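You operate a simulated robot arm through the tools that you are given. There is no shell and no other tool.

Carry out the task below with a simulated two-armed robot. There is one attempt and no reset: what you move stays moved.

TASK
Pick up the tin labelled "caps" from the top of the filling bench with one hand, pass it to the other hand and put it on the top of the long wooden block. Set down upright: tin.

Only the result counts: the job must be done as asked and must still hold three seconds after the hand-in. Knocking over, shifting, dropping, spilling or breaking anything else fails it. Lids that push on must go on centred and level and be pressed home; caps that screw on are set level and turned clockwise until they are tight.

THE ROBOT
Two 7-joint arms with two-finger grippers on one trunk, on a base that moves. Base frame: it is fixed to the floor where the robot stands at the start and does not move with it; the origin is under the middle of the robot, x ahead of it, y to its left, z up. Units: mm, degrees, N and s.
The left shoulder is at the start at [46, 175, 1203], the right one opposite. With the tool pointing down near the work surface each hand reaches from about 220 to 840 mm from the robot's upright axis, wherever it stands, measured 20 degrees to its own side. Places, roughly: green tin, yellow tin [1500, 1250, 1000]; top of the long wooden block (82x17 cm) [860, -1860, 940]. Payload 2.94 kg a hand.
Tool frame (each hand has its own): the origin (TCP) lies between the finger pads and is the grasp point; the fingertips stand 30 mm ahead of it; z points along the fingers, y is the line along which they close. The gripper opens to 138 mm; its body begins 109 mm behind the TCP.
Orientation is that of the tool frame in the base frame, as a unit quaternion [x, y, z, w]. With the fingers straight down and closing along the base's y, the tool's x points along the base's -x, its y along +y and its z along -z.

THE INTERFACE
- The arms move only by the tool send_rows. It takes "left_steps", "right_steps" or both (then of equal length, played together; a hand with none holds still); each is a list of rows, each a list of 7 numbers: the turn, a rotation vector about the base's x, y, z in degrees, then the shift along the base's x, y, z in mm, then the opening, from 0 (shut) to 1 (fully open). In form: [[wx, wy, wz, tx, ty, tz, grip], ...]. A call has 1 to 20 rows; each row is the pose to reach, as a shift and turn from the pose commanded when the call began. A row lasts 0.2 s, in which the tool goes at most 50 mm and 8.6 degrees; a call with a longer step from one row to the next is refused whole, and so is a gripper value outside its range. Where a pose cannot be reached the arm comes as near as it can. A force on the tool above 40 N (or 10 N above the force at the start of the call, whichever is more), or a blocked arm, ends the call early, and 0.2 s more pass. Each finger travels about 45 mm/s and halts on what it meets, pressing with about 36 N; the grip force reading is that of the motor and also rises with nothing between the fingers. The clock runs only during rows and for 0.2 s after the last one: add rows that repeat a pose to give the fingers time. The reply holds the time, the measured pose of the TCP, the force on the tool along the base axes, the opening and the grip force, in the units named above and with some noise, with the torque about the TCP (base axes, N m) and any sound that the robot's microphone picked up.
- Cameras (640 x 400 px; columns grow to the right, rows downward): "scene" is now at [120.8, -1.4, 1689.2]; the picture's right is [-0.02, -1.00, -0.00], its down [-0.66, 0.01, -0.75] and it looks along [0.75, -0.02, -0.66] (base axes); focal length 272 px, centre (320, 200). "left" rides on the left gripper at [71, -19, -146] in its tool frame; the picture's right is [0.26, 0.97, 0.00], its down [-0.85, 0.23, -0.48] and it looks along [-0.46, 0.12, 0.88] (tool axes); focal length 280 px, centre (320, 200). "right" rides on the right gripper at [71, 19, -146] in its tool frame; the picture's right is [-0.26, 0.96, 0.00], its down [-0.85, -0.23, -0.48] and it looks along [-0.46, -0.13, 0.88] (tool axes); focal length 280 px, centre (320, 200). There is no depth. A picture from a camera that has moved, and an enlarged one, comes with that camera's place and axes in the base frame and with its lens.
- grab_frame(camera): a new picture of that camera. It takes no simulated time.
- lift_body(by): moves the trunk up (or, below 0, down) by that many mm; the arms and the scene camera ride with it, the base frame stays. It gives what a move gives, with no picture.
- drive_base(legs): drives the robot by 1 to 6 legs, each [ahead, turn to the left] in mm and degrees, along the robot's own axes; the way and the turn of a leg run together, so that a leg with both is an arc; at most 1500 mm and 180 degrees a leg. The arms and the cameras ride along, it lands a little off, and it stops where it bumps. It gives what a move gives.
- aim_head(pan, tilt): turns the head with the scene camera to pan (to the left, within 120 degrees either way) and tilt (down, from -29 to 69), counted from straight ahead of the robot (the tilt from the chest, where the trunk bows). It gives what a move gives.
- close_up(camera, box): a new picture of the part [left, top, right, bottom] of that camera's present view, enlarged. It takes no simulated time.
- hand_in(): hands the job in; it is judged then, once.

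Places have to be worked out from the pictures, the camera data and where the tool is seen. Open the grippers and draw the arms clear of the work before you hand the job in, unless the task says otherwise.

The tools are called after ">>>" as a command line: name --argument value ..., lists and objects as JSON in quotes. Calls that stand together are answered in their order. send_rows: Moves the arms, as the interface text tells. Its arguments: {"type":"object","properties":{"left_steps":{"type":"array","items":{"type":"array","items":{"type":"number"}}},"right_steps":{"type":"array","items":{"type":"array","items":{"type":"number"}}}},"required":[]} The other tools are called the same way: lift_body (by) moves the trunk up or down; drive_base (legs) drives the base; aim_head (pan, tilt) turns the head that bears the scene camera; grab_frame (camera) takes a picture; close_up (camera, box) takes an enlarged picture of a part of a camera's view; hand_in () hands the job in.

At the start:

```text
clock: 0.0
left_position: [673.3, 212.8, 1160.8]
left_ee_rot: [0.0, 1.0, 0.0, -0.001]
left_contact_force: [-0.2, -0.2, 0.4]
left_moment: [-0.01, -0.01, -0.01]
left_finger_gap: 137.9
left_grasp_force: 0.1
right_position: [558.6, -249.0, 1249.5]
right_ee_rot: [0.0, 1.0, 0.001, -0.001]
right_contact_force: [-0.2, -0.1, -0.3]
right_moment: [0.03, -0.01, 0.0]
right_finger_gap: 138.0
right_grasp_force: 0.1
trunk travel left (down, up): [-375.0, 359.0]
robot x, y, heading: [0.8, -4.5, -0.2]
head pan, tilt (commanded): [-1.3, 41.1]
```

scene: 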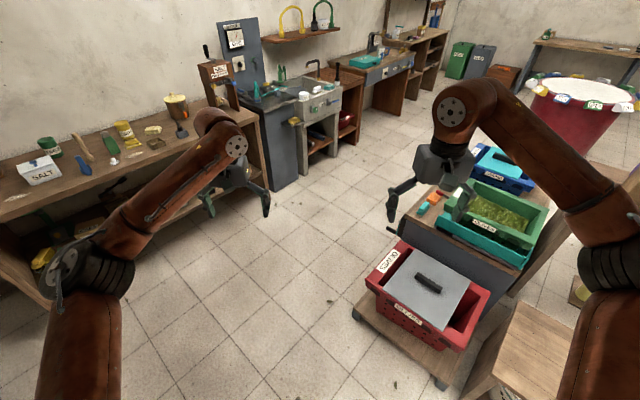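
right: 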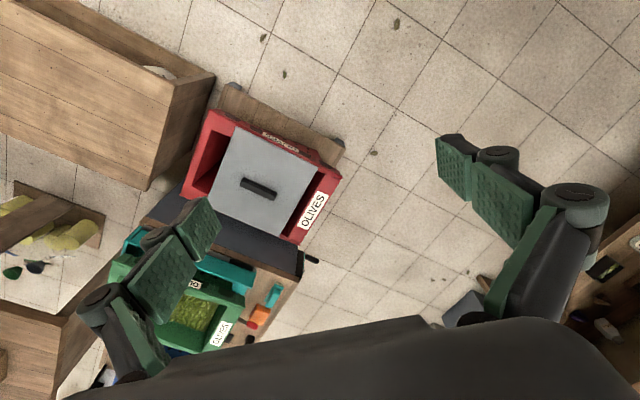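
left: 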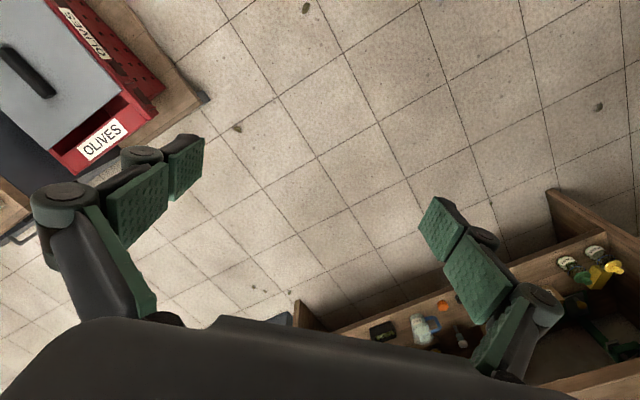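

The start picture shows a bench on the left with tins on top. I enlarge that part to read the labels.

>>> close_up --camera "scene" --box '[0, 60, 220, 200]'

>>> close_up --camera "scene" --box '[100, 70, 210, 140]'

>>> close_up --camera "scene" --box '[400, 100, 640, 400]'

```text
2.86 times, centred on (110, 130) of scene
camera zoom: at [120.8, -1.4, 1689.2], right [-0.02, -1.0, 0.0], down [-0.66, 0.01, -0.75], along [0.75, -0.02, -0.66], focal length 776 px, centre (920, 400)
```

zoom: 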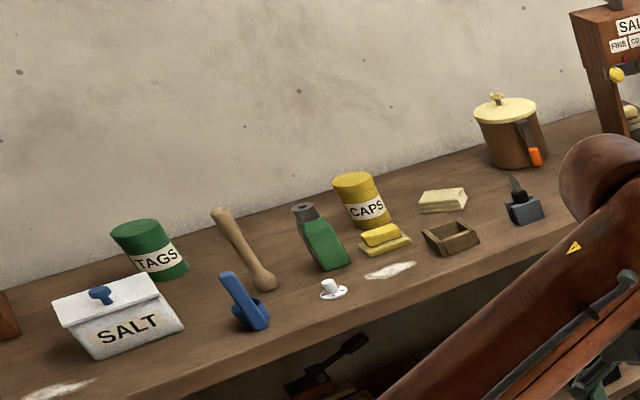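

```text
5.71 times, centred on (155, 105) of scene
camera zoom: at [120.8, -1.4, 1689.2], right [-0.02, -1.0, 0.0], down [-0.66, 0.01, -0.75], along [0.75, -0.02, -0.66], focal length 1552 px, centre (1263, 743)
```

zoom: 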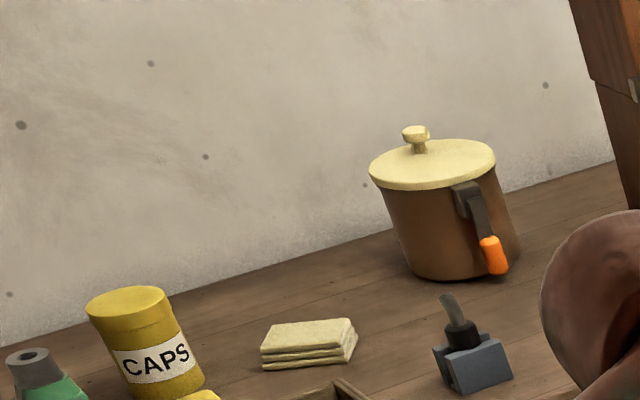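

```text
1.33 times, centred on (520, 250) of scene
camera zoom: at [120.8, -1.4, 1689.2], right [-0.02, -1.0, 0.0], down [-0.66, 0.01, -0.75], along [0.75, -0.02, -0.66], focal length 362 px, centre (53, 133)
```

zoom: 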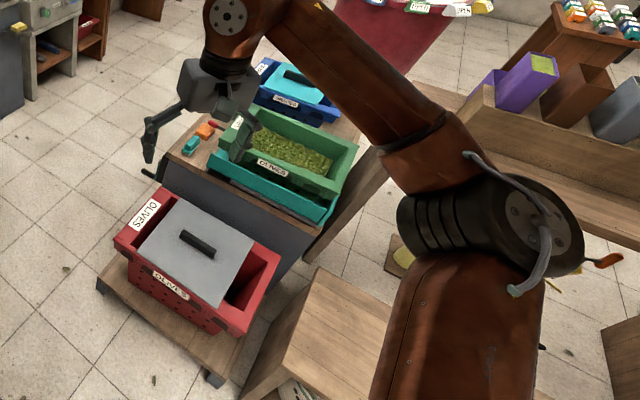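

The yellow tin is the one labelled CAPS; on a bench top of about z=900 I put it near [1590, 1105]. Next I turn the head to the right to look at the long wooden block.

>>> aim_head --pan -65 --tilt 30

>>> grab_frame --camera "scene"

```text
clock: 1.3
left_position: [673.1, 212.3, 1160.4]
left_ee_rot: [0.0, 1.0, 0.0, -0.001]
left_contact_force: [-0.1, 0.0, 0.5]
left_moment: [0.02, 0.0, 0.03]
left_finger_gap: 137.9
left_grasp_force: 0.1
right_position: [559.2, -249.4, 1250.9]
right_ee_rot: [0.001, 1.0, 0.002, 0.0]
right_contact_force: [-0.6, 0.1, 0.4]
right_moment: [-0.03, 0.02, -0.02]
right_finger_gap: 138.1
right_grasp_force: 0.1
trunk travel left (down, up): [-375.0, 359.0]
robot x, y, heading: [-0.3, 1.4, -0.1]
head pan, tilt (commanded): [-65.0, 30.0]
```

```text
taken
camera scene: at [74.9, -81.4, 1706.3], right [-0.91, -0.42, 0.0], down [-0.21, 0.45, -0.87], along [0.37, -0.78, -0.5], focal length 272 px, centre (320, 200)
```

scene: 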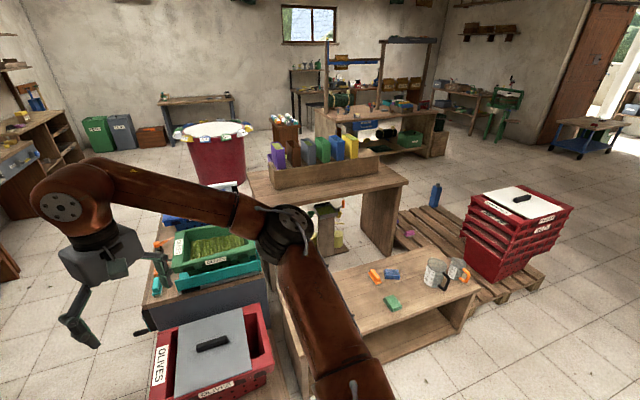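

The block should appear near (324,160) in this picture, where coloured items stand. I enlarge that area.

>>> close_up --camera "scene" --box '[240, 100, 420, 212]'

>>> aim_head --pan -110 --tilt 40

>>> grab_frame --camera "scene"

>>> aim_head --pan 60 --tilt 40

>>> grab_frame --camera "scene"

```text
3.56 times, centred on (330, 156) of scene
camera zoom: at [74.9, -81.4, 1706.3], right [-0.91, -0.42, 0.0], down [-0.21, 0.45, -0.87], along [0.37, -0.78, -0.5], focal length 966 px, centre (284, 356)
```

zoom: 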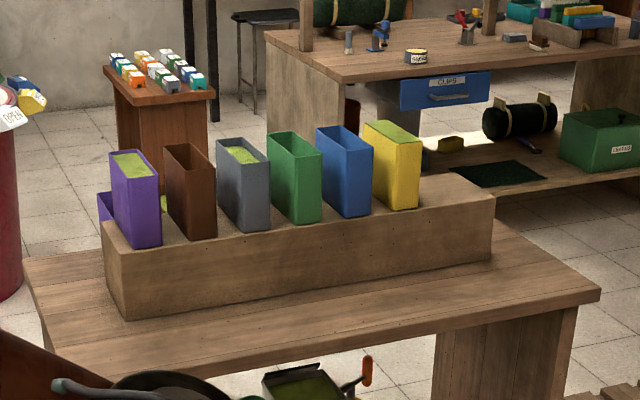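

```text
clock: 2.5
left_position: [674.1, 212.8, 1159.4]
left_ee_rot: [0.0, 1.0, -0.001, -0.001]
left_contact_force: [0.6, 0.4, 0.6]
left_moment: [0.02, -0.01, -0.01]
left_finger_gap: 137.6
left_grasp_force: 0.0
right_position: [558.7, -249.4, 1250.9]
right_ee_rot: [0.0, 1.0, 0.001, -0.001]
right_contact_force: [-0.2, 0.3, 0.7]
right_moment: [0.02, -0.01, 0.01]
right_finger_gap: 138.3
right_grasp_force: 0.0
trunk travel left (down, up): [-375.0, 359.0]
robot x, y, heading: [1.6, -0.1, 0.0]
head pan, tilt (commanded): [-110.0, 40.0]
```

```text
taken
camera scene: at [7.6, -79.4, 1691.0], right [-0.94, 0.34, 0.0], down [0.22, 0.6, -0.77], along [-0.26, -0.72, -0.64], focal length 272 px, centre (320, 200)
```

scene: 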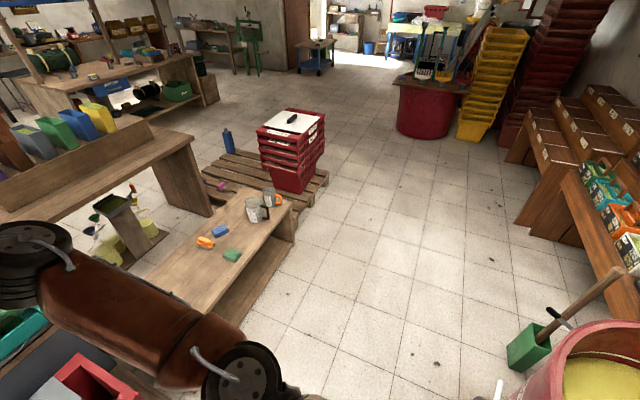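

```text
clock: 5.0
left_position: [674.6, 212.3, 1160.4]
left_ee_rot: [0.001, 1.0, 0.0, 0.0]
left_contact_force: [0.0, 0.0, 0.1]
left_moment: [0.03, 0.01, 0.02]
left_finger_gap: 137.9
left_grasp_force: 0.0
right_position: [558.8, -249.1, 1250.9]
right_ee_rot: [0.0, 1.0, 0.001, 0.0]
right_contact_force: [0.4, 0.2, -0.2]
right_moment: [0.0, 0.02, 0.03]
right_finger_gap: 137.8
right_grasp_force: 0.0
trunk travel left (down, up): [-375.0, 359.0]
robot x, y, heading: [0.9, -3.0, 0.1]
head pan, tilt (commanded): [60.0, 40.0]
```

```text
taken
camera scene: at [79.2, 74.1, 1690.9], right [0.87, -0.5, 0.0], down [-0.32, -0.56, -0.77], along [0.38, 0.66, -0.64], focal length 272 px, centre (320, 200)
```

scene: 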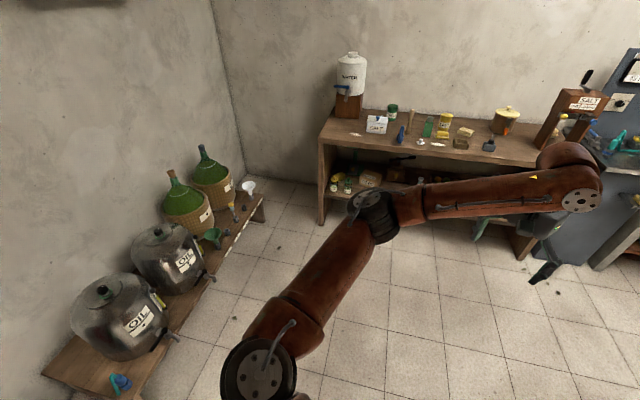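

The block's free top is at its far end, beyond the yellow box, around [640, -2100, 940]. First I pull both hands back and up a little so they ride clear over the bench.

>>> send_rows --left_steps '[[0, 0, 0, -45, 0, 15, 1], [0, 0, 0, -90, 0, 30, 1], [0, 0, 0, -135, 0, 45, 1], [0, 0, 0, -180, 0, 60, 1], [0, 0, 0, -225, 0, 75, 1], [0, 0, 0, -250, 0, 90, 1], [0, 0, 0, -250, 0, 90, 1]]' --right_steps '[[0, 0, 0, -30, 0, 0, 1], [0, 0, 0, -60, 0, 0, 1], [0, 0, 0, -90, 0, 0, 1], [0, 0, 0, -120, 0, 0, 1], [0, 0, 0, -140, 0, 0, 1], [0, 0, 0, -140, 0, 0, 1], [0, 0, 0, -140, 0, 0, 1]]'

>>> aim_head --pan 0 --tilt 35

>>> grab_frame --camera "scene"

```text
clock: 6.6
left_position: [424.8, 214.5, 1249.9]
left_ee_rot: [0.0, 1.0, 0.0, 0.0]
left_contact_force: [-0.3, 0.6, 0.3]
left_moment: [-0.02, 0.01, -0.02]
left_finger_gap: 138.2
left_grasp_force: 0.0
right_position: [418.1, -250.6, 1250.6]
right_ee_rot: [0.0, 1.0, 0.001, 0.0]
right_contact_force: [-0.3, -0.5, -1.0]
right_moment: [-0.02, 0.01, 0.01]
right_finger_gap: 137.9
right_grasp_force: 0.0
trunk travel left (down, up): [-375.0, 359.0]
robot x, y, heading: [3.5, 0.8, -0.1]
head pan, tilt (commanded): [60.0, 40.0]
```

```text
clock: 7.9
left_position: [424.6, 214.5, 1250.2]
left_ee_rot: [0.0, 1.0, 0.001, 0.0]
left_contact_force: [-0.3, -0.9, -0.4]
left_moment: [0.02, 0.01, 0.02]
left_finger_gap: 137.9
left_grasp_force: 0.0
right_position: [418.3, -250.3, 1251.2]
right_ee_rot: [0.0, 1.0, 0.001, 0.0]
right_contact_force: [0.0, -0.2, -0.4]
right_moment: [-0.02, 0.02, 0.02]
right_finger_gap: 137.9
right_grasp_force: 0.1
trunk travel left (down, up): [-375.0, 359.0]
robot x, y, heading: [-0.3, 3.4, -0.3]
head pan, tilt (commanded): [0.0, 35.0]
```

```text
taken
camera scene: at [124.6, 0.6, 1698.5], right [0.0, -1.0, 0.0], down [-0.57, 0.0, -0.82], along [0.82, 0.0, -0.57], focal length 272 px, centre (320, 200)
```

scene: 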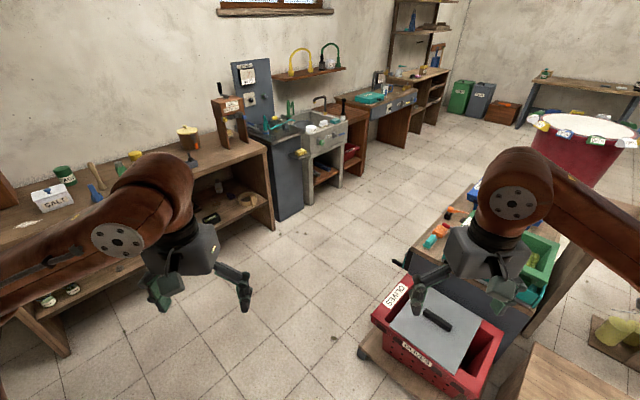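

The arms are pulled in and the floor toward the bench is clear. I turn left 30 degrees and drive part of the way to see the tin from nearer.

>>> drive_base --legs '[[0, 30], [800, 0], [0, 15]]'

>>> grab_frame --camera "scene"

```text
clock: 14.6
left_position: [833.6, 856.8, 1249.3]
left_ee_rot: [-0.384, 0.923, 0.0, 0.001]
left_contact_force: [0.0, 0.1, -0.2]
left_moment: [0.01, -0.04, 0.01]
left_finger_gap: 137.9
left_grasp_force: 0.2
right_position: [1157.9, 522.6, 1250.4]
right_ee_rot: [-0.385, 0.923, 0.0, -0.001]
right_contact_force: [0.9, -0.2, -0.3]
right_moment: [-0.05, -0.02, 0.02]
right_finger_gap: 137.8
right_grasp_force: 0.1
trunk travel left (down, up): [-375.0, 359.0]
robot x, y, heading: [686.8, 399.8, 45.2]
head pan, tilt (commanded): [0.0, 35.0]
```

```text
taken
camera scene: at [773.6, 491.7, 1698.5], right [0.71, -0.7, 0.0], down [-0.4, -0.41, -0.82], along [0.58, 0.58, -0.57], focal length 272 px, centre (320, 200)
```

scene: 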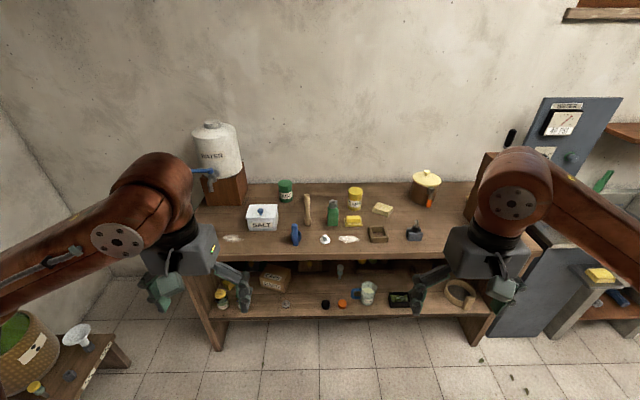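

>>> close_up --camera "scene" --box '[280, 165, 440, 265]'

>>> close_up --camera "scene" --box '[320, 175, 400, 225]'

```text
4.00 times, centred on (360, 215) of scene
camera zoom: at [773.6, 491.7, 1698.5], right [0.71, -0.7, 0.0], down [-0.4, -0.41, -0.82], along [0.58, 0.58, -0.57], focal length 1086 px, centre (160, 140)
```

zoom: 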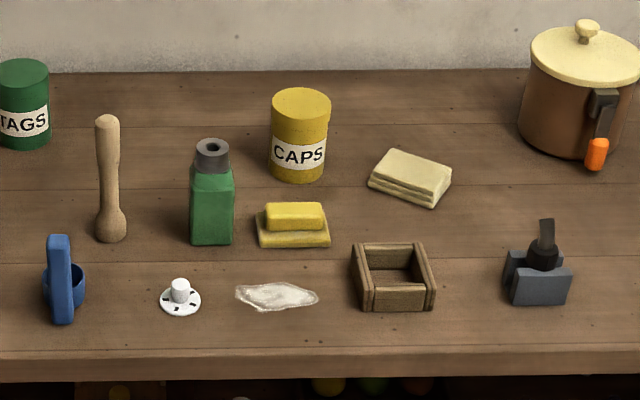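

```text
8.00 times, centred on (360, 200) of scene
camera zoom: at [773.6, 491.7, 1698.5], right [0.71, -0.7, 0.0], down [-0.4, -0.41, -0.82], along [0.58, 0.58, -0.57], focal length 2173 px, centre (0, 200)
```

zoom: 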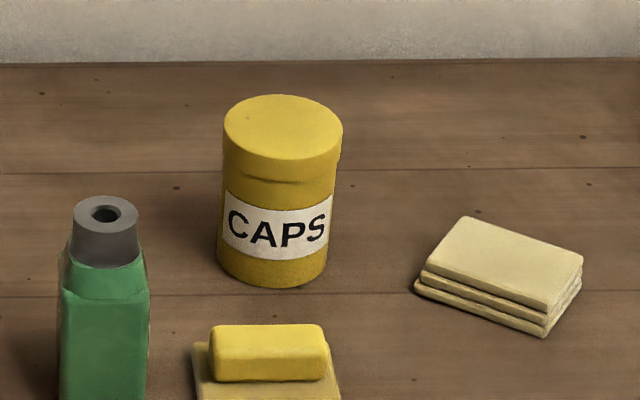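

The CAPS tin is about 73 mm across and 90 mm tall, standing some 1180 mm ahead of the robot and 165 mm to its right. I drive straight 470 mm closer to the bench, hands high.

>>> drive_base --legs '[[470, 0]]'

>>> grab_frame --camera "scene"

>>> grab_frame --camera "right"

```text
clock: 17.4
left_position: [1170.3, 1189.3, 1249.5]
left_ee_rot: [-0.382, 0.924, 0.0, 0.0]
left_contact_force: [0.3, 0.3, -0.1]
left_moment: [-0.02, 0.01, 0.01]
left_finger_gap: 138.0
left_grasp_force: 0.0
right_position: [1492.8, 854.0, 1249.9]
right_ee_rot: [-0.382, 0.924, 0.002, -0.002]
right_contact_force: [-0.3, 0.9, 0.5]
right_moment: [-0.03, 0.01, 0.02]
right_finger_gap: 137.9
right_grasp_force: 0.0
trunk travel left (down, up): [-375.0, 359.0]
robot x, y, heading: [1018.2, 738.0, 44.9]
head pan, tilt (commanded): [0.0, 35.0]
```

```text
taken
camera scene: at [1108.5, 825.5, 1698.4], right [0.71, -0.71, 0.0], down [-0.41, -0.41, -0.82], along [0.58, 0.58, -0.57], focal length 272 px, centre (320, 200)
```

scene: 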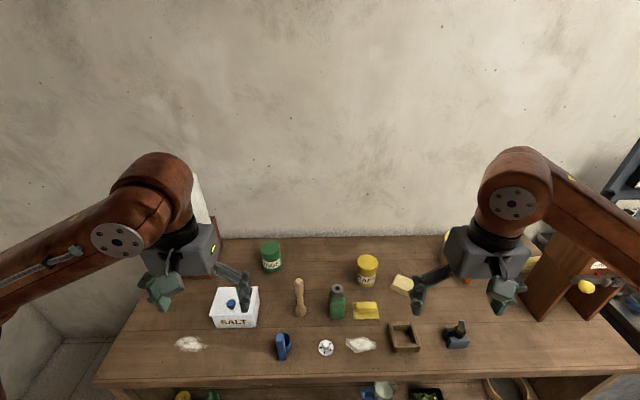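

```text
taken
camera right: at [1429.4, 819.3, 1396.3], right [-0.49, 0.87, 0.0], down [0.77, 0.43, 0.47], along [0.41, 0.24, -0.88], focal length 280 px, centre (320, 200)
```

right: 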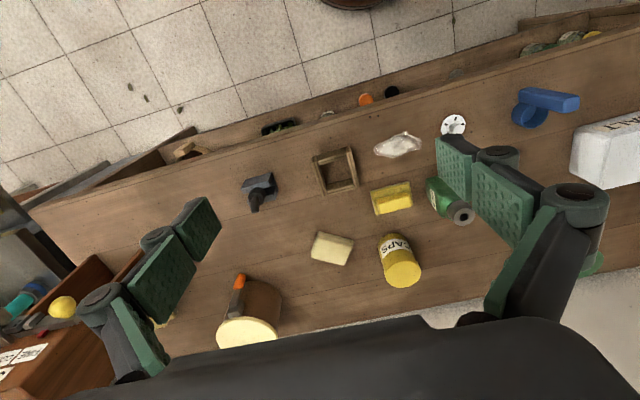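

Both cameras see the tin now; I enlarge it in both views to triangulate it better.

>>> close_up --camera "scene" --box '[320, 235, 416, 295]'

>>> close_up --camera "right" --box '[300, 175, 460, 300]'

```text
6.67 times, centred on (368, 265) of scene
camera zoom: at [1108.5, 825.5, 1698.4], right [0.71, -0.71, 0.0], down [-0.41, -0.41, -0.82], along [0.58, 0.58, -0.57], focal length 1811 px, centre (0, -233)
```

zoom: 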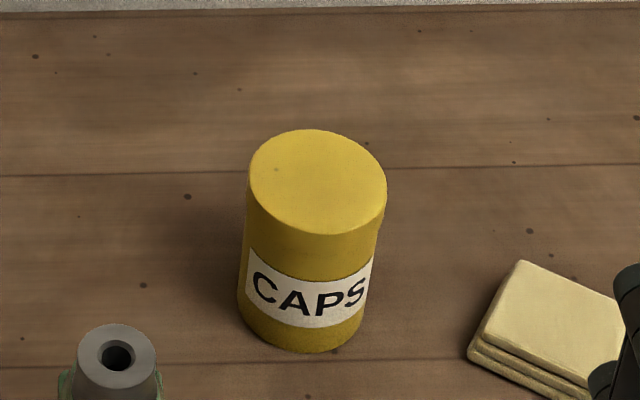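

```text
3.20 times, centred on (380, 238) of right
camera zoom: at [1429.4, 819.3, 1396.3], right [-0.49, 0.87, 0.0], down [0.77, 0.43, 0.47], along [0.41, 0.24, -0.88], focal length 897 px, centre (128, 80)
```

zoom: 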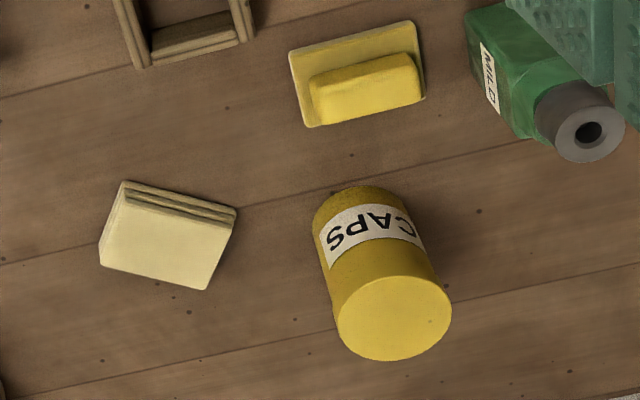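

Triangulating, the lid top centre comes out near [1714, 1184, 942], bench top about z=838, and the tin is 810 mm ahead of the axis — a bit far. I look down to see how much room the base has to the bench.

>>> aim_head --pan 0 --tilt 69

>>> grab_frame --camera "scene"

```text
clock: 18.4
left_position: [1168.7, 1188.6, 1250.8]
left_ee_rot: [-0.382, 0.924, 0.0, 0.0]
left_contact_force: [-0.2, -0.4, -0.4]
left_moment: [0.03, -0.01, 0.02]
left_finger_gap: 138.1
left_grasp_force: 0.1
right_position: [1491.6, 855.1, 1250.7]
right_ee_rot: [-0.381, 0.925, 0.0, -0.001]
right_contact_force: [0.8, -1.2, -0.4]
right_moment: [0.01, 0.03, -0.03]
right_finger_gap: 138.0
right_grasp_force: 0.1
trunk travel left (down, up): [-375.0, 359.0]
robot x, y, heading: [1018.0, 738.4, 44.9]
head pan, tilt (commanded): [0.0, 68.8]
```

```text
taken
camera scene: at [1085.2, 802.3, 1654.8], right [0.71, -0.71, 0.0], down [-0.66, -0.66, -0.36], along [0.26, 0.26, -0.93], focal length 272 px, centre (320, 200)
```

scene: 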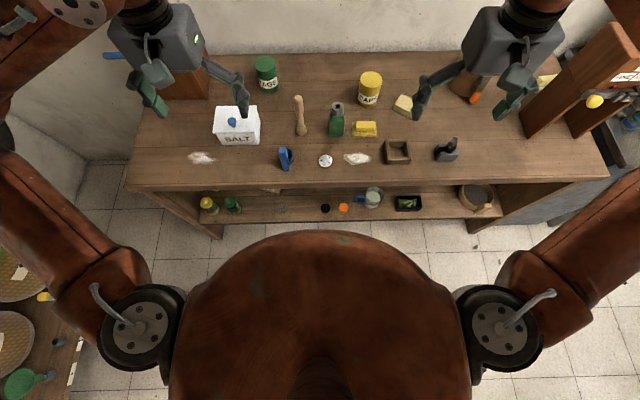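

The floor between chest and bench looks free; the bench edge is about 457 mm ahead of the axis. I drive 110 mm more and set the head to watch the tin.

>>> drive_base --legs '[[110, 0]]'

>>> aim_head --pan -10 --tilt 50

>>> grab_frame --camera "scene"

>>> grab_frame --camera "right"

```text
clock: 19.6
left_position: [1246.4, 1266.4, 1250.9]
left_ee_rot: [-0.382, 0.924, 0.001, 0.0]
left_contact_force: [0.2, 1.0, -0.3]
left_moment: [-0.02, 0.0, -0.03]
left_finger_gap: 137.9
left_grasp_force: 0.1
right_position: [1571.0, 932.5, 1251.2]
right_ee_rot: [-0.381, 0.925, 0.001, -0.001]
right_contact_force: [-0.8, 0.1, 0.3]
right_moment: [0.0, -0.01, -0.02]
right_finger_gap: 137.9
right_grasp_force: 0.0
trunk travel left (down, up): [-375.0, 359.0]
robot x, y, heading: [1094.3, 817.3, 45.0]
head pan, tilt (commanded): [0.0, 68.8]
```

```text
clock: 20.4
left_position: [1247.2, 1265.8, 1251.1]
left_ee_rot: [-0.382, 0.924, 0.001, 0.001]
left_contact_force: [-0.8, -0.2, -0.3]
left_moment: [0.0, -0.04, -0.03]
left_finger_gap: 138.1
left_grasp_force: 0.1
right_position: [1569.9, 931.0, 1250.1]
right_ee_rot: [-0.381, 0.925, 0.001, 0.0]
right_contact_force: [0.5, 0.8, 0.2]
right_moment: [0.01, 0.02, -0.01]
right_finger_gap: 138.0
right_grasp_force: 0.1
trunk travel left (down, up): [-375.0, 359.0]
robot x, y, heading: [1096.5, 816.4, 44.9]
head pan, tilt (commanded): [-10.0, 50.0]
```

```text
taken
camera scene: at [1185.8, 883.7, 1676.8], right [0.57, -0.82, 0.0], down [-0.63, -0.44, -0.64], along [0.53, 0.37, -0.77], focal length 272 px, centre (320, 200)
```

scene: 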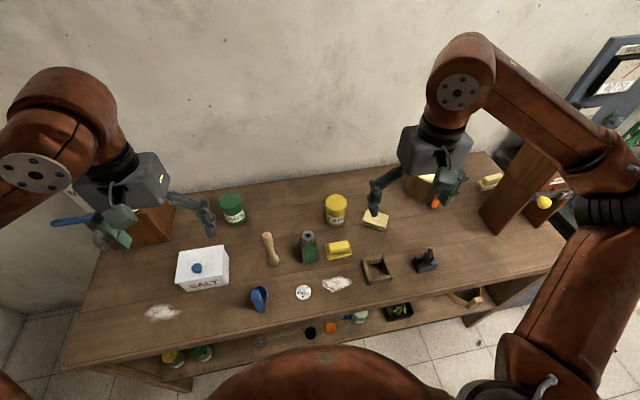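

```text
taken
camera right: at [1506.2, 895.8, 1397.0], right [-0.49, 0.87, 0.0], down [0.76, 0.43, 0.48], along [0.41, 0.24, -0.88], focal length 280 px, centre (320, 200)
```

right: 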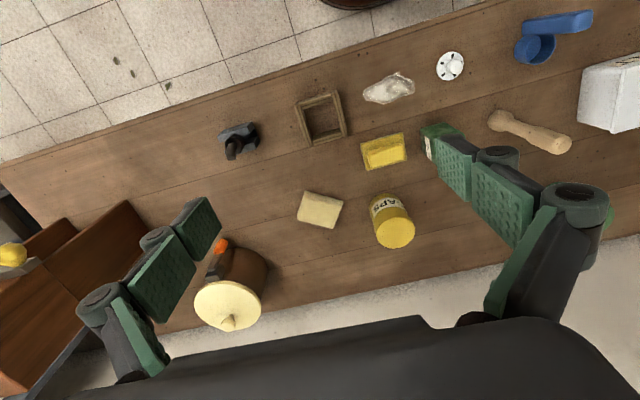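

Readings agree; the tin stands now about 700 mm ahead. I move the right hand to hover above the estimated tin place [1714, 1184] at z about 1150.

>>> send_rows --right_steps '[[0, 0, 0, 20, 36, -14, 1], [0, 0, 0, 40, 72, -28, 1], [0, 0, 0, 60, 108, -42, 1], [0, 0, 0, 82, 144, -56, 1], [0, 0, 0, 103, 180, -70, 1], [0, 0, 0, 124, 216, -85, 1], [0, 0, 0, 144, 253, -100, 1], [0, 0, 0, 144, 253, -100, 1], [0, 0, 0, 144, 253, -100, 1]]'

>>> grab_frame --camera "right"

>>> grab_frame --camera "scene"

```text
clock: 22.4
left_position: [1248.3, 1267.4, 1249.9]
left_ee_rot: [-0.382, 0.924, 0.0, 0.0]
left_contact_force: [-0.3, 0.5, 0.1]
left_moment: [-0.04, 0.0, 0.02]
left_finger_gap: 138.1
left_grasp_force: 0.2
right_position: [1714.4, 1184.3, 1152.2]
right_ee_rot: [-0.382, 0.924, 0.001, 0.001]
right_contact_force: [0.8, -0.5, -0.3]
right_moment: [-0.02, 0.0, 0.0]
right_finger_gap: 138.0
right_grasp_force: 0.1
trunk travel left (down, up): [-375.0, 359.0]
robot x, y, heading: [1095.2, 814.3, 45.3]
head pan, tilt (commanded): [-10.0, 50.0]
```

```text
taken
camera right: at [1650.0, 1148.4, 1296.9], right [-0.49, 0.87, 0.0], down [0.76, 0.44, 0.48], along [0.41, 0.24, -0.88], focal length 280 px, centre (320, 200)
```

right: 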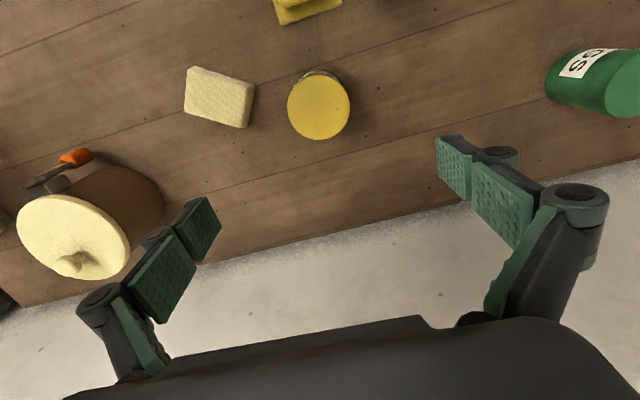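

```text
taken
camera scene: at [1186.5, 885.6, 1676.7], right [0.57, -0.82, 0.0], down [-0.63, -0.44, -0.64], along [0.53, 0.37, -0.77], focal length 272 px, centre (320, 200)
```

scene: 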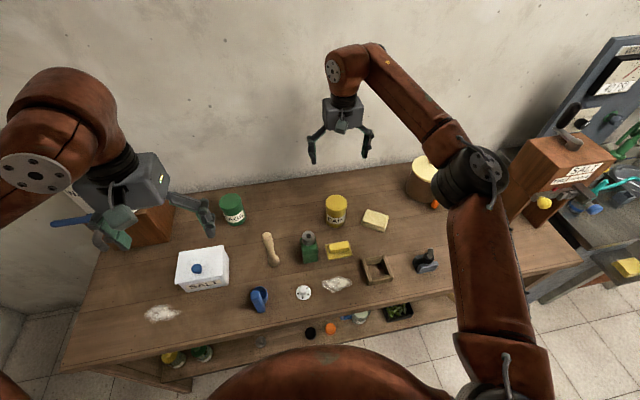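

The tin lies almost under the right hand. I enlarge it in both views to refine its place.

>>> close_up --camera "right" --box '[260, 50, 388, 130]'

>>> close_up --camera "scene" --box '[300, 180, 396, 240]'

```text
5.00 times, centred on (324, 90) of right
camera zoom: at [1650.0, 1148.4, 1296.9], right [-0.49, 0.87, 0.0], down [0.76, 0.44, 0.48], along [0.41, 0.24, -0.88], focal length 1402 px, centre (300, 750)
```

zoom: 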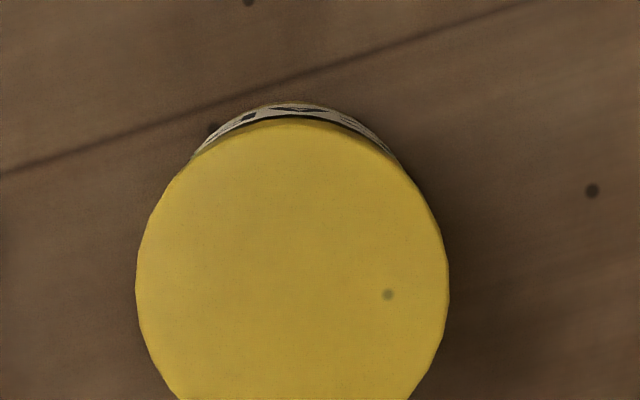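

```text
6.67 times, centred on (348, 210) of scene
camera zoom: at [1186.5, 885.6, 1676.7], right [0.57, -0.82, 0.0], down [-0.63, -0.44, -0.64], along [0.53, 0.37, -0.77], focal length 1811 px, centre (133, 133)
```

zoom: 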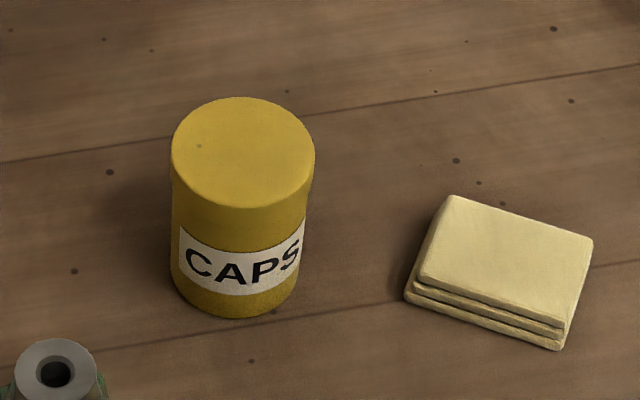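

Both views put the lid centre near [1705, 1176, 953] with the bench top near z=853 (tin about 100 mm tall). I shift there, part-close to about 104 mm and go down until the tips are just above the lid.

>>> send_rows --right_steps '[[0, 0, 0, -9, -8, 0, 0.75], [0, 0, 0, -9, -8, -35, 0.75], [0, 0, 0, -9, -8, -70, 0.75], [0, 0, 0, -9, -8, -105, 0.75], [0, 0, 0, -9, -8, -130, 0.75], [0, 0, 0, -9, -8, -140, 0.75], [0, 0, 0, -9, -8, -140, 0.75]]'

>>> grab_frame --camera "right"

>>> close_up --camera "scene" --box '[270, 140, 430, 240]'

```text
clock: 24.0
left_position: [1248.1, 1267.5, 1250.1]
left_ee_rot: [-0.382, 0.924, 0.001, 0.0]
left_contact_force: [0.9, -0.2, -0.6]
left_moment: [0.02, 0.03, 0.02]
left_finger_gap: 137.8
left_grasp_force: 0.1
right_position: [1704.2, 1178.0, 1012.2]
right_ee_rot: [-0.381, 0.925, 0.001, -0.001]
right_contact_force: [0.0, 0.0, 0.5]
right_moment: [-0.04, 0.01, 0.03]
right_finger_gap: 103.5
right_grasp_force: 0.1
trunk travel left (down, up): [-375.0, 359.0]
robot x, y, heading: [1096.8, 815.9, 44.9]
head pan, tilt (commanded): [-10.0, 50.0]
```

```text
taken
camera right: at [1640.7, 1141.8, 1157.7], right [-0.49, 0.87, 0.0], down [0.76, 0.43, 0.48], along [0.41, 0.24, -0.88], focal length 280 px, centre (320, 200)
```

right: 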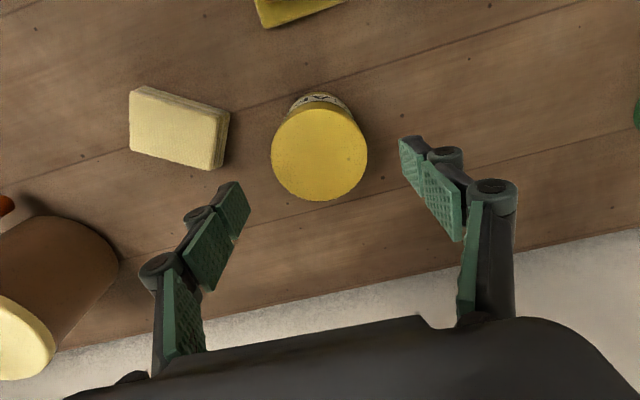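

```text
4.00 times, centred on (350, 190) of scene
camera zoom: at [1186.4, 884.5, 1676.8], right [0.57, -0.82, 0.0], down [-0.63, -0.44, -0.64], along [0.53, 0.37, -0.77], focal length 1086 px, centre (200, 240)
```

zoom: 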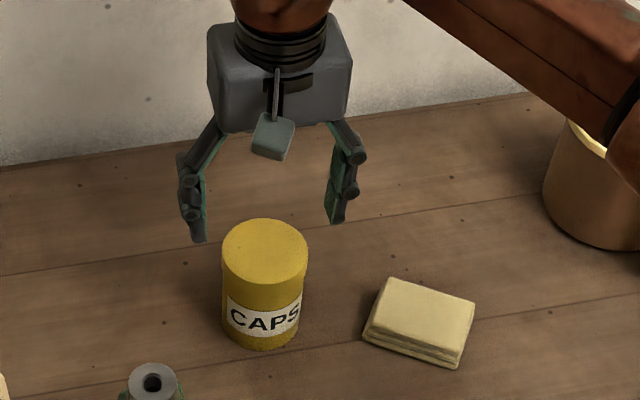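

The tin sits centred between the open fingers. I go straight down to TCP z about 900 (tips some 15 mm above the bench).

>>> send_rows --right_steps '[[0, 0, 0, 0, -1, -30, 0.75], [0, 0, 0, 0, -1, -60, 0.75], [0, 0, 0, 0, -1, -80, 0.75], [0, 0, 0, 0, -1, -95, 0.75], [0, 0, 0, 0, -1, -105, 0.75], [0, 0, 0, 0, -1, -112, 0.75], [0, 0, 0, 0, -1, -112, 0.75]]'

>>> close_up --camera "scene" --box '[270, 140, 430, 240]'

>>> grab_frame --camera "right"

```text
clock: 25.6
left_position: [1246.0, 1267.2, 1250.1]
left_ee_rot: [-0.382, 0.924, 0.0, 0.001]
left_contact_force: [-0.5, 0.1, 0.7]
left_moment: [0.01, -0.04, -0.01]
left_finger_gap: 137.9
left_grasp_force: 0.1
right_position: [1705.0, 1175.2, 898.3]
right_ee_rot: [-0.381, 0.925, 0.001, 0.0]
right_contact_force: [-0.1, 0.2, 0.4]
right_moment: [0.02, 0.01, -0.02]
right_finger_gap: 103.6
right_grasp_force: 0.0
trunk travel left (down, up): [-375.0, 359.0]
robot x, y, heading: [1095.9, 810.5, 45.0]
head pan, tilt (commanded): [-10.0, 50.0]
```

```text
4.00 times, centred on (350, 190) of scene
camera zoom: at [1186.4, 884.6, 1676.8], right [0.57, -0.82, 0.0], down [-0.63, -0.44, -0.64], along [0.53, 0.37, -0.77], focal length 1086 px, centre (200, 240)
```

zoom: 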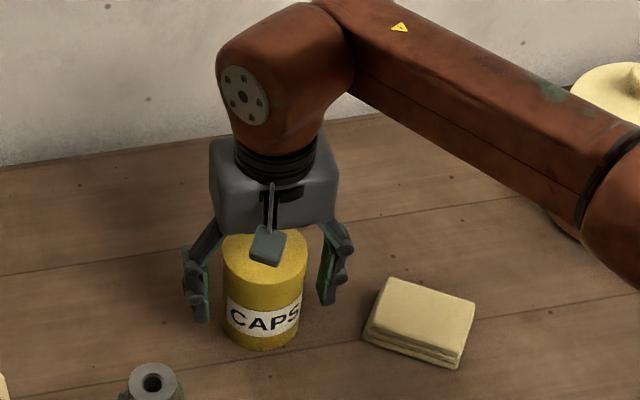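

```text
taken
camera right: at [1641.9, 1139.9, 1044.6], right [-0.49, 0.87, 0.0], down [0.76, 0.43, 0.48], along [0.41, 0.24, -0.88], focal length 280 px, centre (320, 200)
```

right: 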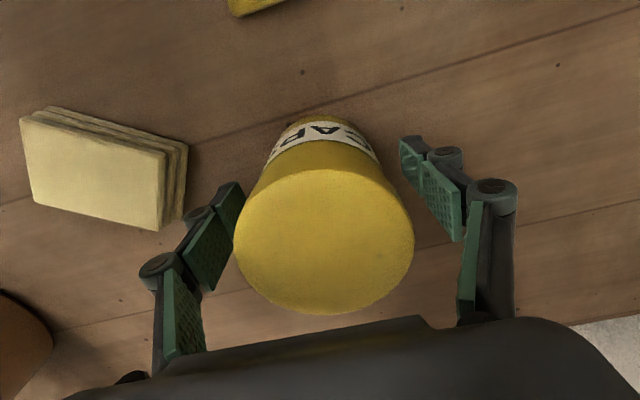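

The tin stands between the pads, no contact forces. I close the right gripper on it.

>>> send_rows --right_steps '[[0, 0, 0, 0, 0, 0, 0.4], [0, 0, 0, 0, 0, 0, 0.3], [0, 0, 0, 0, 0, 0, 0.2], [0, 0, 0, 0, 0, 0, 0.1], [0, 0, 0, 0, 0, 0, 0.0], [0, 0, 0, 0, 0, 0, 0.0]]'

>>> grab_frame --camera "right"

>>> close_up --camera "scene" --box '[270, 140, 430, 240]'

```text
clock: 27.0
left_position: [1247.6, 1266.2, 1249.7]
left_ee_rot: [-0.382, 0.924, 0.0, -0.001]
left_contact_force: [-0.8, 0.0, 0.5]
left_moment: [0.01, 0.01, 0.01]
left_finger_gap: 138.1
left_grasp_force: 0.1
right_position: [1705.2, 1176.4, 899.1]
right_ee_rot: [-0.381, 0.925, 0.001, 0.0]
right_contact_force: [-0.6, 1.2, 2.1]
right_moment: [0.02, 0.11, 0.0]
right_finger_gap: 72.6
right_grasp_force: 36.1
trunk travel left (down, up): [-375.0, 359.0]
robot x, y, heading: [1093.0, 816.0, 44.9]
head pan, tilt (commanded): [-10.0, 50.0]
```

```text
taken
camera right: at [1641.7, 1140.0, 1045.0], right [-0.49, 0.87, 0.0], down [0.76, 0.43, 0.48], along [0.41, 0.24, -0.88], focal length 280 px, centre (320, 200)
```

right: 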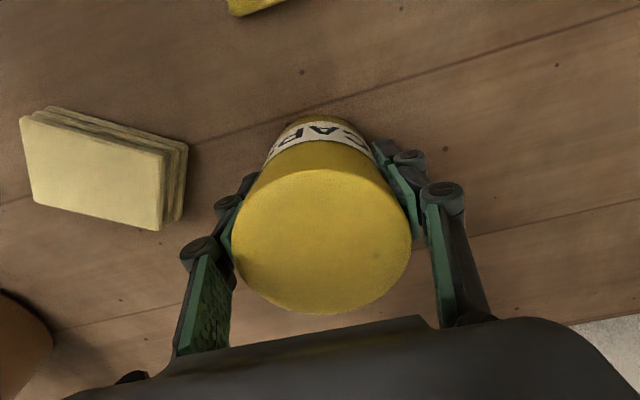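

```text
4.00 times, centred on (350, 190) of scene
camera zoom: at [1186.2, 884.6, 1676.8], right [0.57, -0.82, 0.0], down [-0.63, -0.44, -0.64], along [0.53, 0.37, -0.77], focal length 1086 px, centre (200, 240)
```

zoom: 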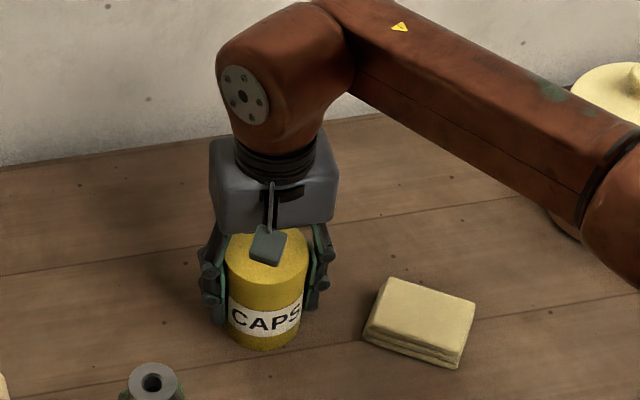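

Gap stopped at 72.6 mm with 36 N, so the tin is held. I lift it straight up slowly, first 200 mm.

>>> send_rows --right_steps '[[0, 0, 0, 0, 0, 8, 0], [0, 0, 0, 0, 0, 20, 0], [0, 0, 0, 0, 0, 40, 0], [0, 0, 0, 0, 0, 65, 0], [0, 0, 0, 0, 0, 95, 0], [0, 0, 0, 0, 0, 125, 0], [0, 0, 0, 0, 0, 155, 0], [0, 0, 0, 0, 0, 185, 0], [0, 0, 0, 0, 0, 210, 0], [0, 0, 0, 0, 0, 230, 0], [0, 0, 0, 0, 0, 230, 0]]'

>>> grab_frame --camera "scene"

>>> grab_frame --camera "right"

```text
clock: 29.4
left_position: [1248.1, 1266.8, 1249.2]
left_ee_rot: [-0.381, 0.925, 0.001, -0.001]
left_contact_force: [0.1, -0.7, -0.4]
left_moment: [-0.01, -0.01, 0.0]
left_finger_gap: 137.7
left_grasp_force: 0.1
right_position: [1706.0, 1177.7, 1128.9]
right_ee_rot: [-0.382, 0.924, 0.0, -0.001]
right_contact_force: [0.4, -0.5, -2.5]
right_moment: [-0.03, 0.0, 0.03]
right_finger_gap: 72.6
right_grasp_force: 36.0
trunk travel left (down, up): [-375.0, 359.0]
robot x, y, heading: [1095.2, 817.8, 44.8]
head pan, tilt (commanded): [-10.0, 50.0]
```

```text
taken
camera scene: at [1187.2, 884.9, 1676.6], right [0.57, -0.82, 0.0], down [-0.63, -0.44, -0.64], along [0.53, 0.37, -0.77], focal length 272 px, centre (320, 200)
```

scene: 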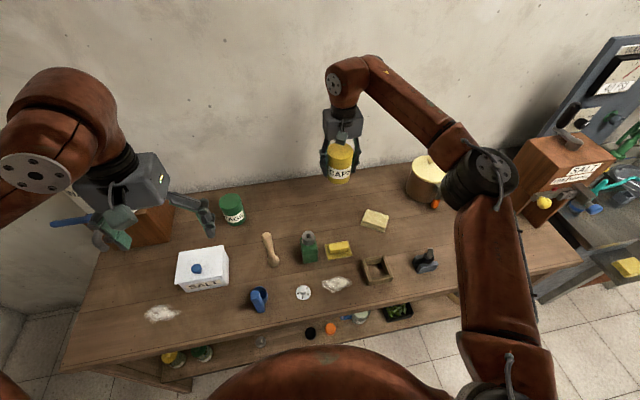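

```text
taken
camera right: at [1642.1, 1140.8, 1274.5], right [-0.49, 0.87, 0.0], down [0.76, 0.43, 0.47], along [0.41, 0.24, -0.88], focal length 280 px, centre (320, 200)
```

right: 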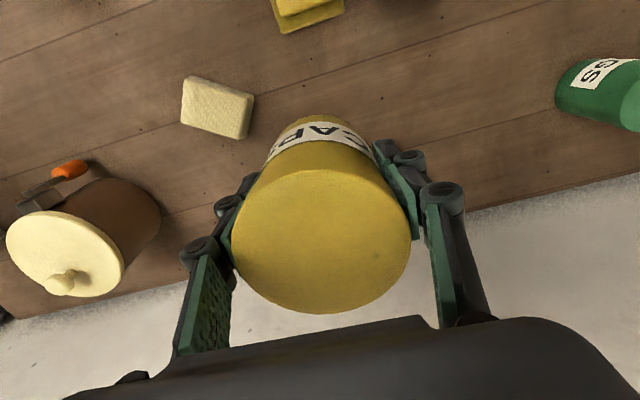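

The tin is held firmly and upright, 0.25 kg or so. I draw the right hand back near the body at z about 1230.

>>> send_rows --right_steps '[[0, 0, 0, -20, -31, 20, 0], [0, 0, 0, -40, -62, 40, 0], [0, 0, 0, -60, -93, 60, 0], [0, 0, 0, -80, -124, 75, 0], [0, 0, 0, -102, -156, 90, 0], [0, 0, 0, -123, -188, 100, 0], [0, 0, 0, -143, -219, 100, 0], [0, 0, 0, -143, -219, 100, 0]]'

>>> drive_base --legs '[[-500, 0]]'

>>> aim_head --pan 0 --tilt 40

>>> grab_frame --camera "scene"

```text
clock: 31.2
left_position: [1248.1, 1267.2, 1248.7]
left_ee_rot: [-0.383, 0.924, 0.001, 0.0]
left_contact_force: [-0.4, 0.5, 0.1]
left_moment: [0.01, -0.01, -0.03]
left_finger_gap: 138.3
left_grasp_force: 0.1
right_position: [1563.5, 957.7, 1230.2]
right_ee_rot: [-0.382, 0.924, 0.001, 0.0]
right_contact_force: [0.3, -0.2, -2.1]
right_moment: [-0.04, 0.02, 0.03]
right_finger_gap: 72.8
right_grasp_force: 36.1
trunk travel left (down, up): [-375.0, 359.0]
robot x, y, heading: [1099.1, 814.9, 45.2]
head pan, tilt (commanded): [-10.0, 50.0]
```

```text
clock: 34.1
left_position: [894.4, 915.6, 1250.4]
left_ee_rot: [-0.379, 0.925, 0.0, 0.0]
left_contact_force: [-0.7, -0.5, -0.1]
left_moment: [0.01, -0.03, -0.01]
left_finger_gap: 138.1
left_grasp_force: 0.0
right_position: [1210.1, 603.9, 1229.2]
right_ee_rot: [-0.379, 0.926, 0.001, 0.0]
right_contact_force: [-0.5, -0.8, -2.1]
right_moment: [0.01, 0.0, -0.01]
right_finger_gap: 72.8
right_grasp_force: 35.8
trunk travel left (down, up): [-375.0, 359.0]
robot x, y, heading: [745.7, 461.3, 44.5]
head pan, tilt (commanded): [-10.0, 50.0]
```

```text
clock: 34.9
left_position: [895.8, 914.4, 1249.8]
left_ee_rot: [-0.38, 0.925, -0.001, 0.0]
left_contact_force: [0.2, -0.1, 1.0]
left_moment: [0.0, 0.03, -0.02]
left_finger_gap: 137.8
left_grasp_force: 0.2
right_position: [1210.9, 604.5, 1228.5]
right_ee_rot: [-0.379, 0.925, 0.001, 0.0]
right_contact_force: [0.9, 1.1, -2.4]
right_moment: [0.0, 0.01, 0.03]
right_finger_gap: 72.5
right_grasp_force: 36.1
trunk travel left (down, up): [-375.0, 359.0]
robot x, y, heading: [743.8, 462.6, 44.8]
head pan, tilt (commanded): [0.0, 40.0]
```

```text
taken
camera scene: at [830.3, 549.2, 1690.8], right [0.7, -0.71, 0.0], down [-0.46, -0.45, -0.77], along [0.55, 0.54, -0.64], focal length 272 px, centre (320, 200)
```

scene: 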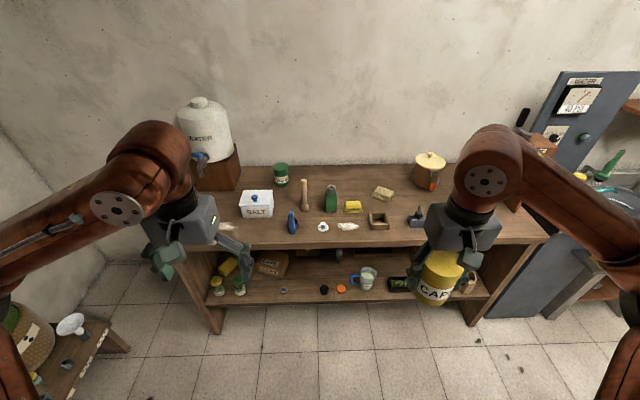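

The robot stands clear of the bench with the tin in the right hand. For the handover I turn the left hand level, pointing to the robot's right with its fingers closing fore-and-aft, well away from the tin.

>>> send_rows --left_steps '[[-0.04, -6.53, -4.62, 1.7, 5.4, -6.7, 1], [-0.08, -13.07, -9.24, 3.4, 10.8, -13.3, 1], [-0.12, -19.6, -13.86, 5.0, 16.2, -20, 1], [-0.16, -26.13, -18.48, 6.7, 21.6, -26.7, 1], [-0.2, -32.67, -23.1, 8.4, 27, -33.3, 1], [-0.24, -39.2, -27.72, 10.1, 32.4, -40, 1], [-0.28, -45.73, -32.34, 11.8, 37.8, -46.7, 1], [-0.32, -52.27, -36.96, 13.4, 43.3, -53.3, 1], [-0.36, -58.8, -41.58, 15.1, 48.7, -60, 1], [-0.4, -65.33, -46.2, 16.8, 54.1, -66.7, 1], [-0.44, -71.87, -50.82, 18.5, 59.5, -73.3, 1], [-0.48, -78.4, -55.44, 20.2, 64.9, -80, 1], [-0.52, -84.93, -60.06, 21.8, 70.3, -86.7, 1], [-0.56, -91.47, -64.68, 23.5, 75.7, -93.3, 1], [-0.6, -98, -69.3, 25.2, 81.1, -100, 1], [-0.6, -98, -69.3, 25.2, 81.1, -100, 1], [-0.6, -98, -69.3, 25.2, 81.1, -100, 1]]'

>>> grab_frame --camera "scene"

```text
clock: 38.5
left_position: [800.8, 934.4, 1201.0]
left_ee_rot: [0.273, 0.652, -0.271, 0.654]
left_contact_force: [-0.2, -0.3, -0.8]
left_moment: [0.02, 0.0, 0.07]
left_finger_gap: 137.9
left_grasp_force: 0.0
left hand out of reach, approached as far as the arm can: row 11, 12, 13, 14, 15, 16, 17
right_position: [1208.3, 604.1, 1229.5]
right_ee_rot: [-0.379, 0.925, 0.001, 0.001]
right_contact_force: [-0.3, -0.9, -1.8]
right_moment: [0.0, -0.07, -0.03]
right_finger_gap: 72.7
right_grasp_force: 36.1
trunk travel left (down, up): [-375.0, 359.0]
robot x, y, heading: [741.7, 464.3, 44.5]
head pan, tilt (commanded): [0.0, 40.0]
```

```text
taken
camera scene: at [827.4, 548.8, 1691.1], right [0.7, -0.71, 0.0], down [-0.46, -0.45, -0.77], along [0.55, 0.54, -0.64], focal length 272 px, centre (320, 200)
```

scene: 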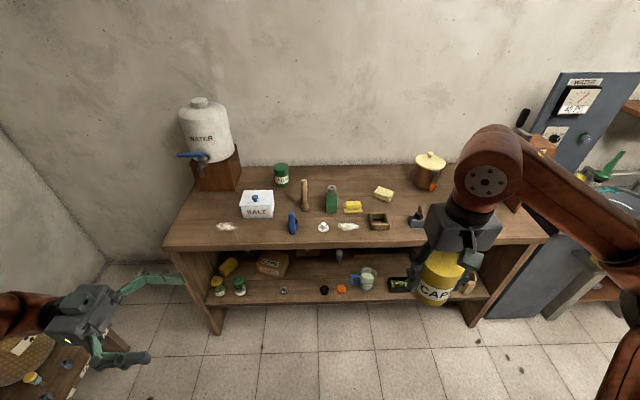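

The left hand reached the level orientation but stopped short of its place (about 372 ahead, 293 left). I shift it toward the robot's right, where its wrist should have more room, and see where it lands.

>>> send_rows --left_steps '[[0, 0, 0, 26, -27, 0, 1], [0, 0, 0, 53, -53, 0, 1], [0, 0, 0, 79, -80, 0, 1], [0, 0, 0, 105, -107, 0, 1], [0, 0, 0, 105, -107, 0, 1]]'

>>> grab_frame --camera "scene"

```text
clock: 39.7
left_position: [857.4, 816.9, 1224.9]
left_ee_rot: [0.273, 0.652, -0.272, 0.653]
left_contact_force: [0.0, -0.8, 0.0]
left_moment: [0.01, -0.02, 0.02]
left_finger_gap: 137.8
left_grasp_force: 0.1
left hand out of reach, approached as far as the arm can: row 1, 2, 3, 4, 5
right_position: [1209.7, 604.5, 1230.1]
right_ee_rot: [-0.379, 0.926, 0.001, 0.0]
right_contact_force: [-0.2, -0.2, -1.8]
right_moment: [0.06, -0.01, -0.01]
right_finger_gap: 72.5
right_grasp_force: 35.7
trunk travel left (down, up): [-375.0, 359.0]
robot x, y, heading: [743.2, 466.9, 44.6]
head pan, tilt (commanded): [0.0, 40.0]
```

```text
taken
camera scene: at [829.7, 549.4, 1690.9], right [0.7, -0.71, 0.0], down [-0.46, -0.45, -0.77], along [0.55, 0.54, -0.64], focal length 272 px, centre (320, 200)
```

scene: 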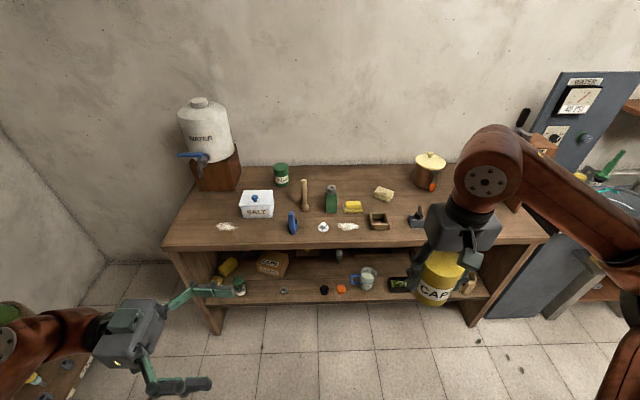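

Pure sideways pointing bends the left wrist too far. I turn that hand 45 degrees back toward forward, which should ease the wrist, and check where it can go.

>>> send_rows --left_steps '[[0, 0, 7.5, 0, 0, 0, 1], [0, 0, 15, 0, 0, 0, 1], [0, 0, 22.5, 0, 0, 0, 1], [0, 0, 30, 0, 0, 0, 1], [0, 0, 37.5, 0, 0, 0, 1], [0, 0, 45, 0, 0, 0, 1], [0, 0, 45, 0, 0, 0, 1]]'

>>> grab_frame --camera "scene"

```text
clock: 41.3
left_position: [837.3, 972.1, 1150.9]
left_ee_rot: [0.003, 0.708, -0.001, 0.706]
left_contact_force: [0.8, -0.4, -0.5]
left_moment: [0.0, 0.01, 0.05]
left_finger_gap: 138.2
left_grasp_force: 0.0
left hand out of reach, approached as far as the arm can: row 1, 2, 3, 4, 5, 6, 7
right_position: [1210.2, 603.9, 1227.9]
right_ee_rot: [-0.379, 0.925, 0.001, -0.001]
right_contact_force: [-0.7, -0.7, -2.2]
right_moment: [0.03, 0.01, -0.03]
right_finger_gap: 72.7
right_grasp_force: 35.8
trunk travel left (down, up): [-375.0, 359.0]
robot x, y, heading: [742.9, 466.0, 44.7]
head pan, tilt (commanded): [0.0, 40.0]
```

```text
taken
camera scene: at [830.0, 548.7, 1690.9], right [0.7, -0.71, 0.0], down [-0.46, -0.45, -0.77], along [0.55, 0.54, -0.64], focal length 272 px, centre (320, 200)
```

scene: 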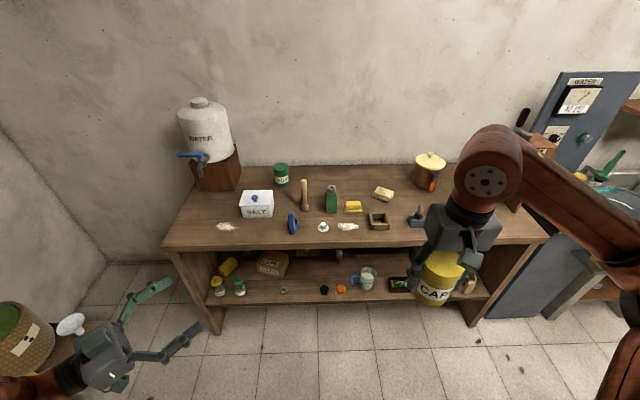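

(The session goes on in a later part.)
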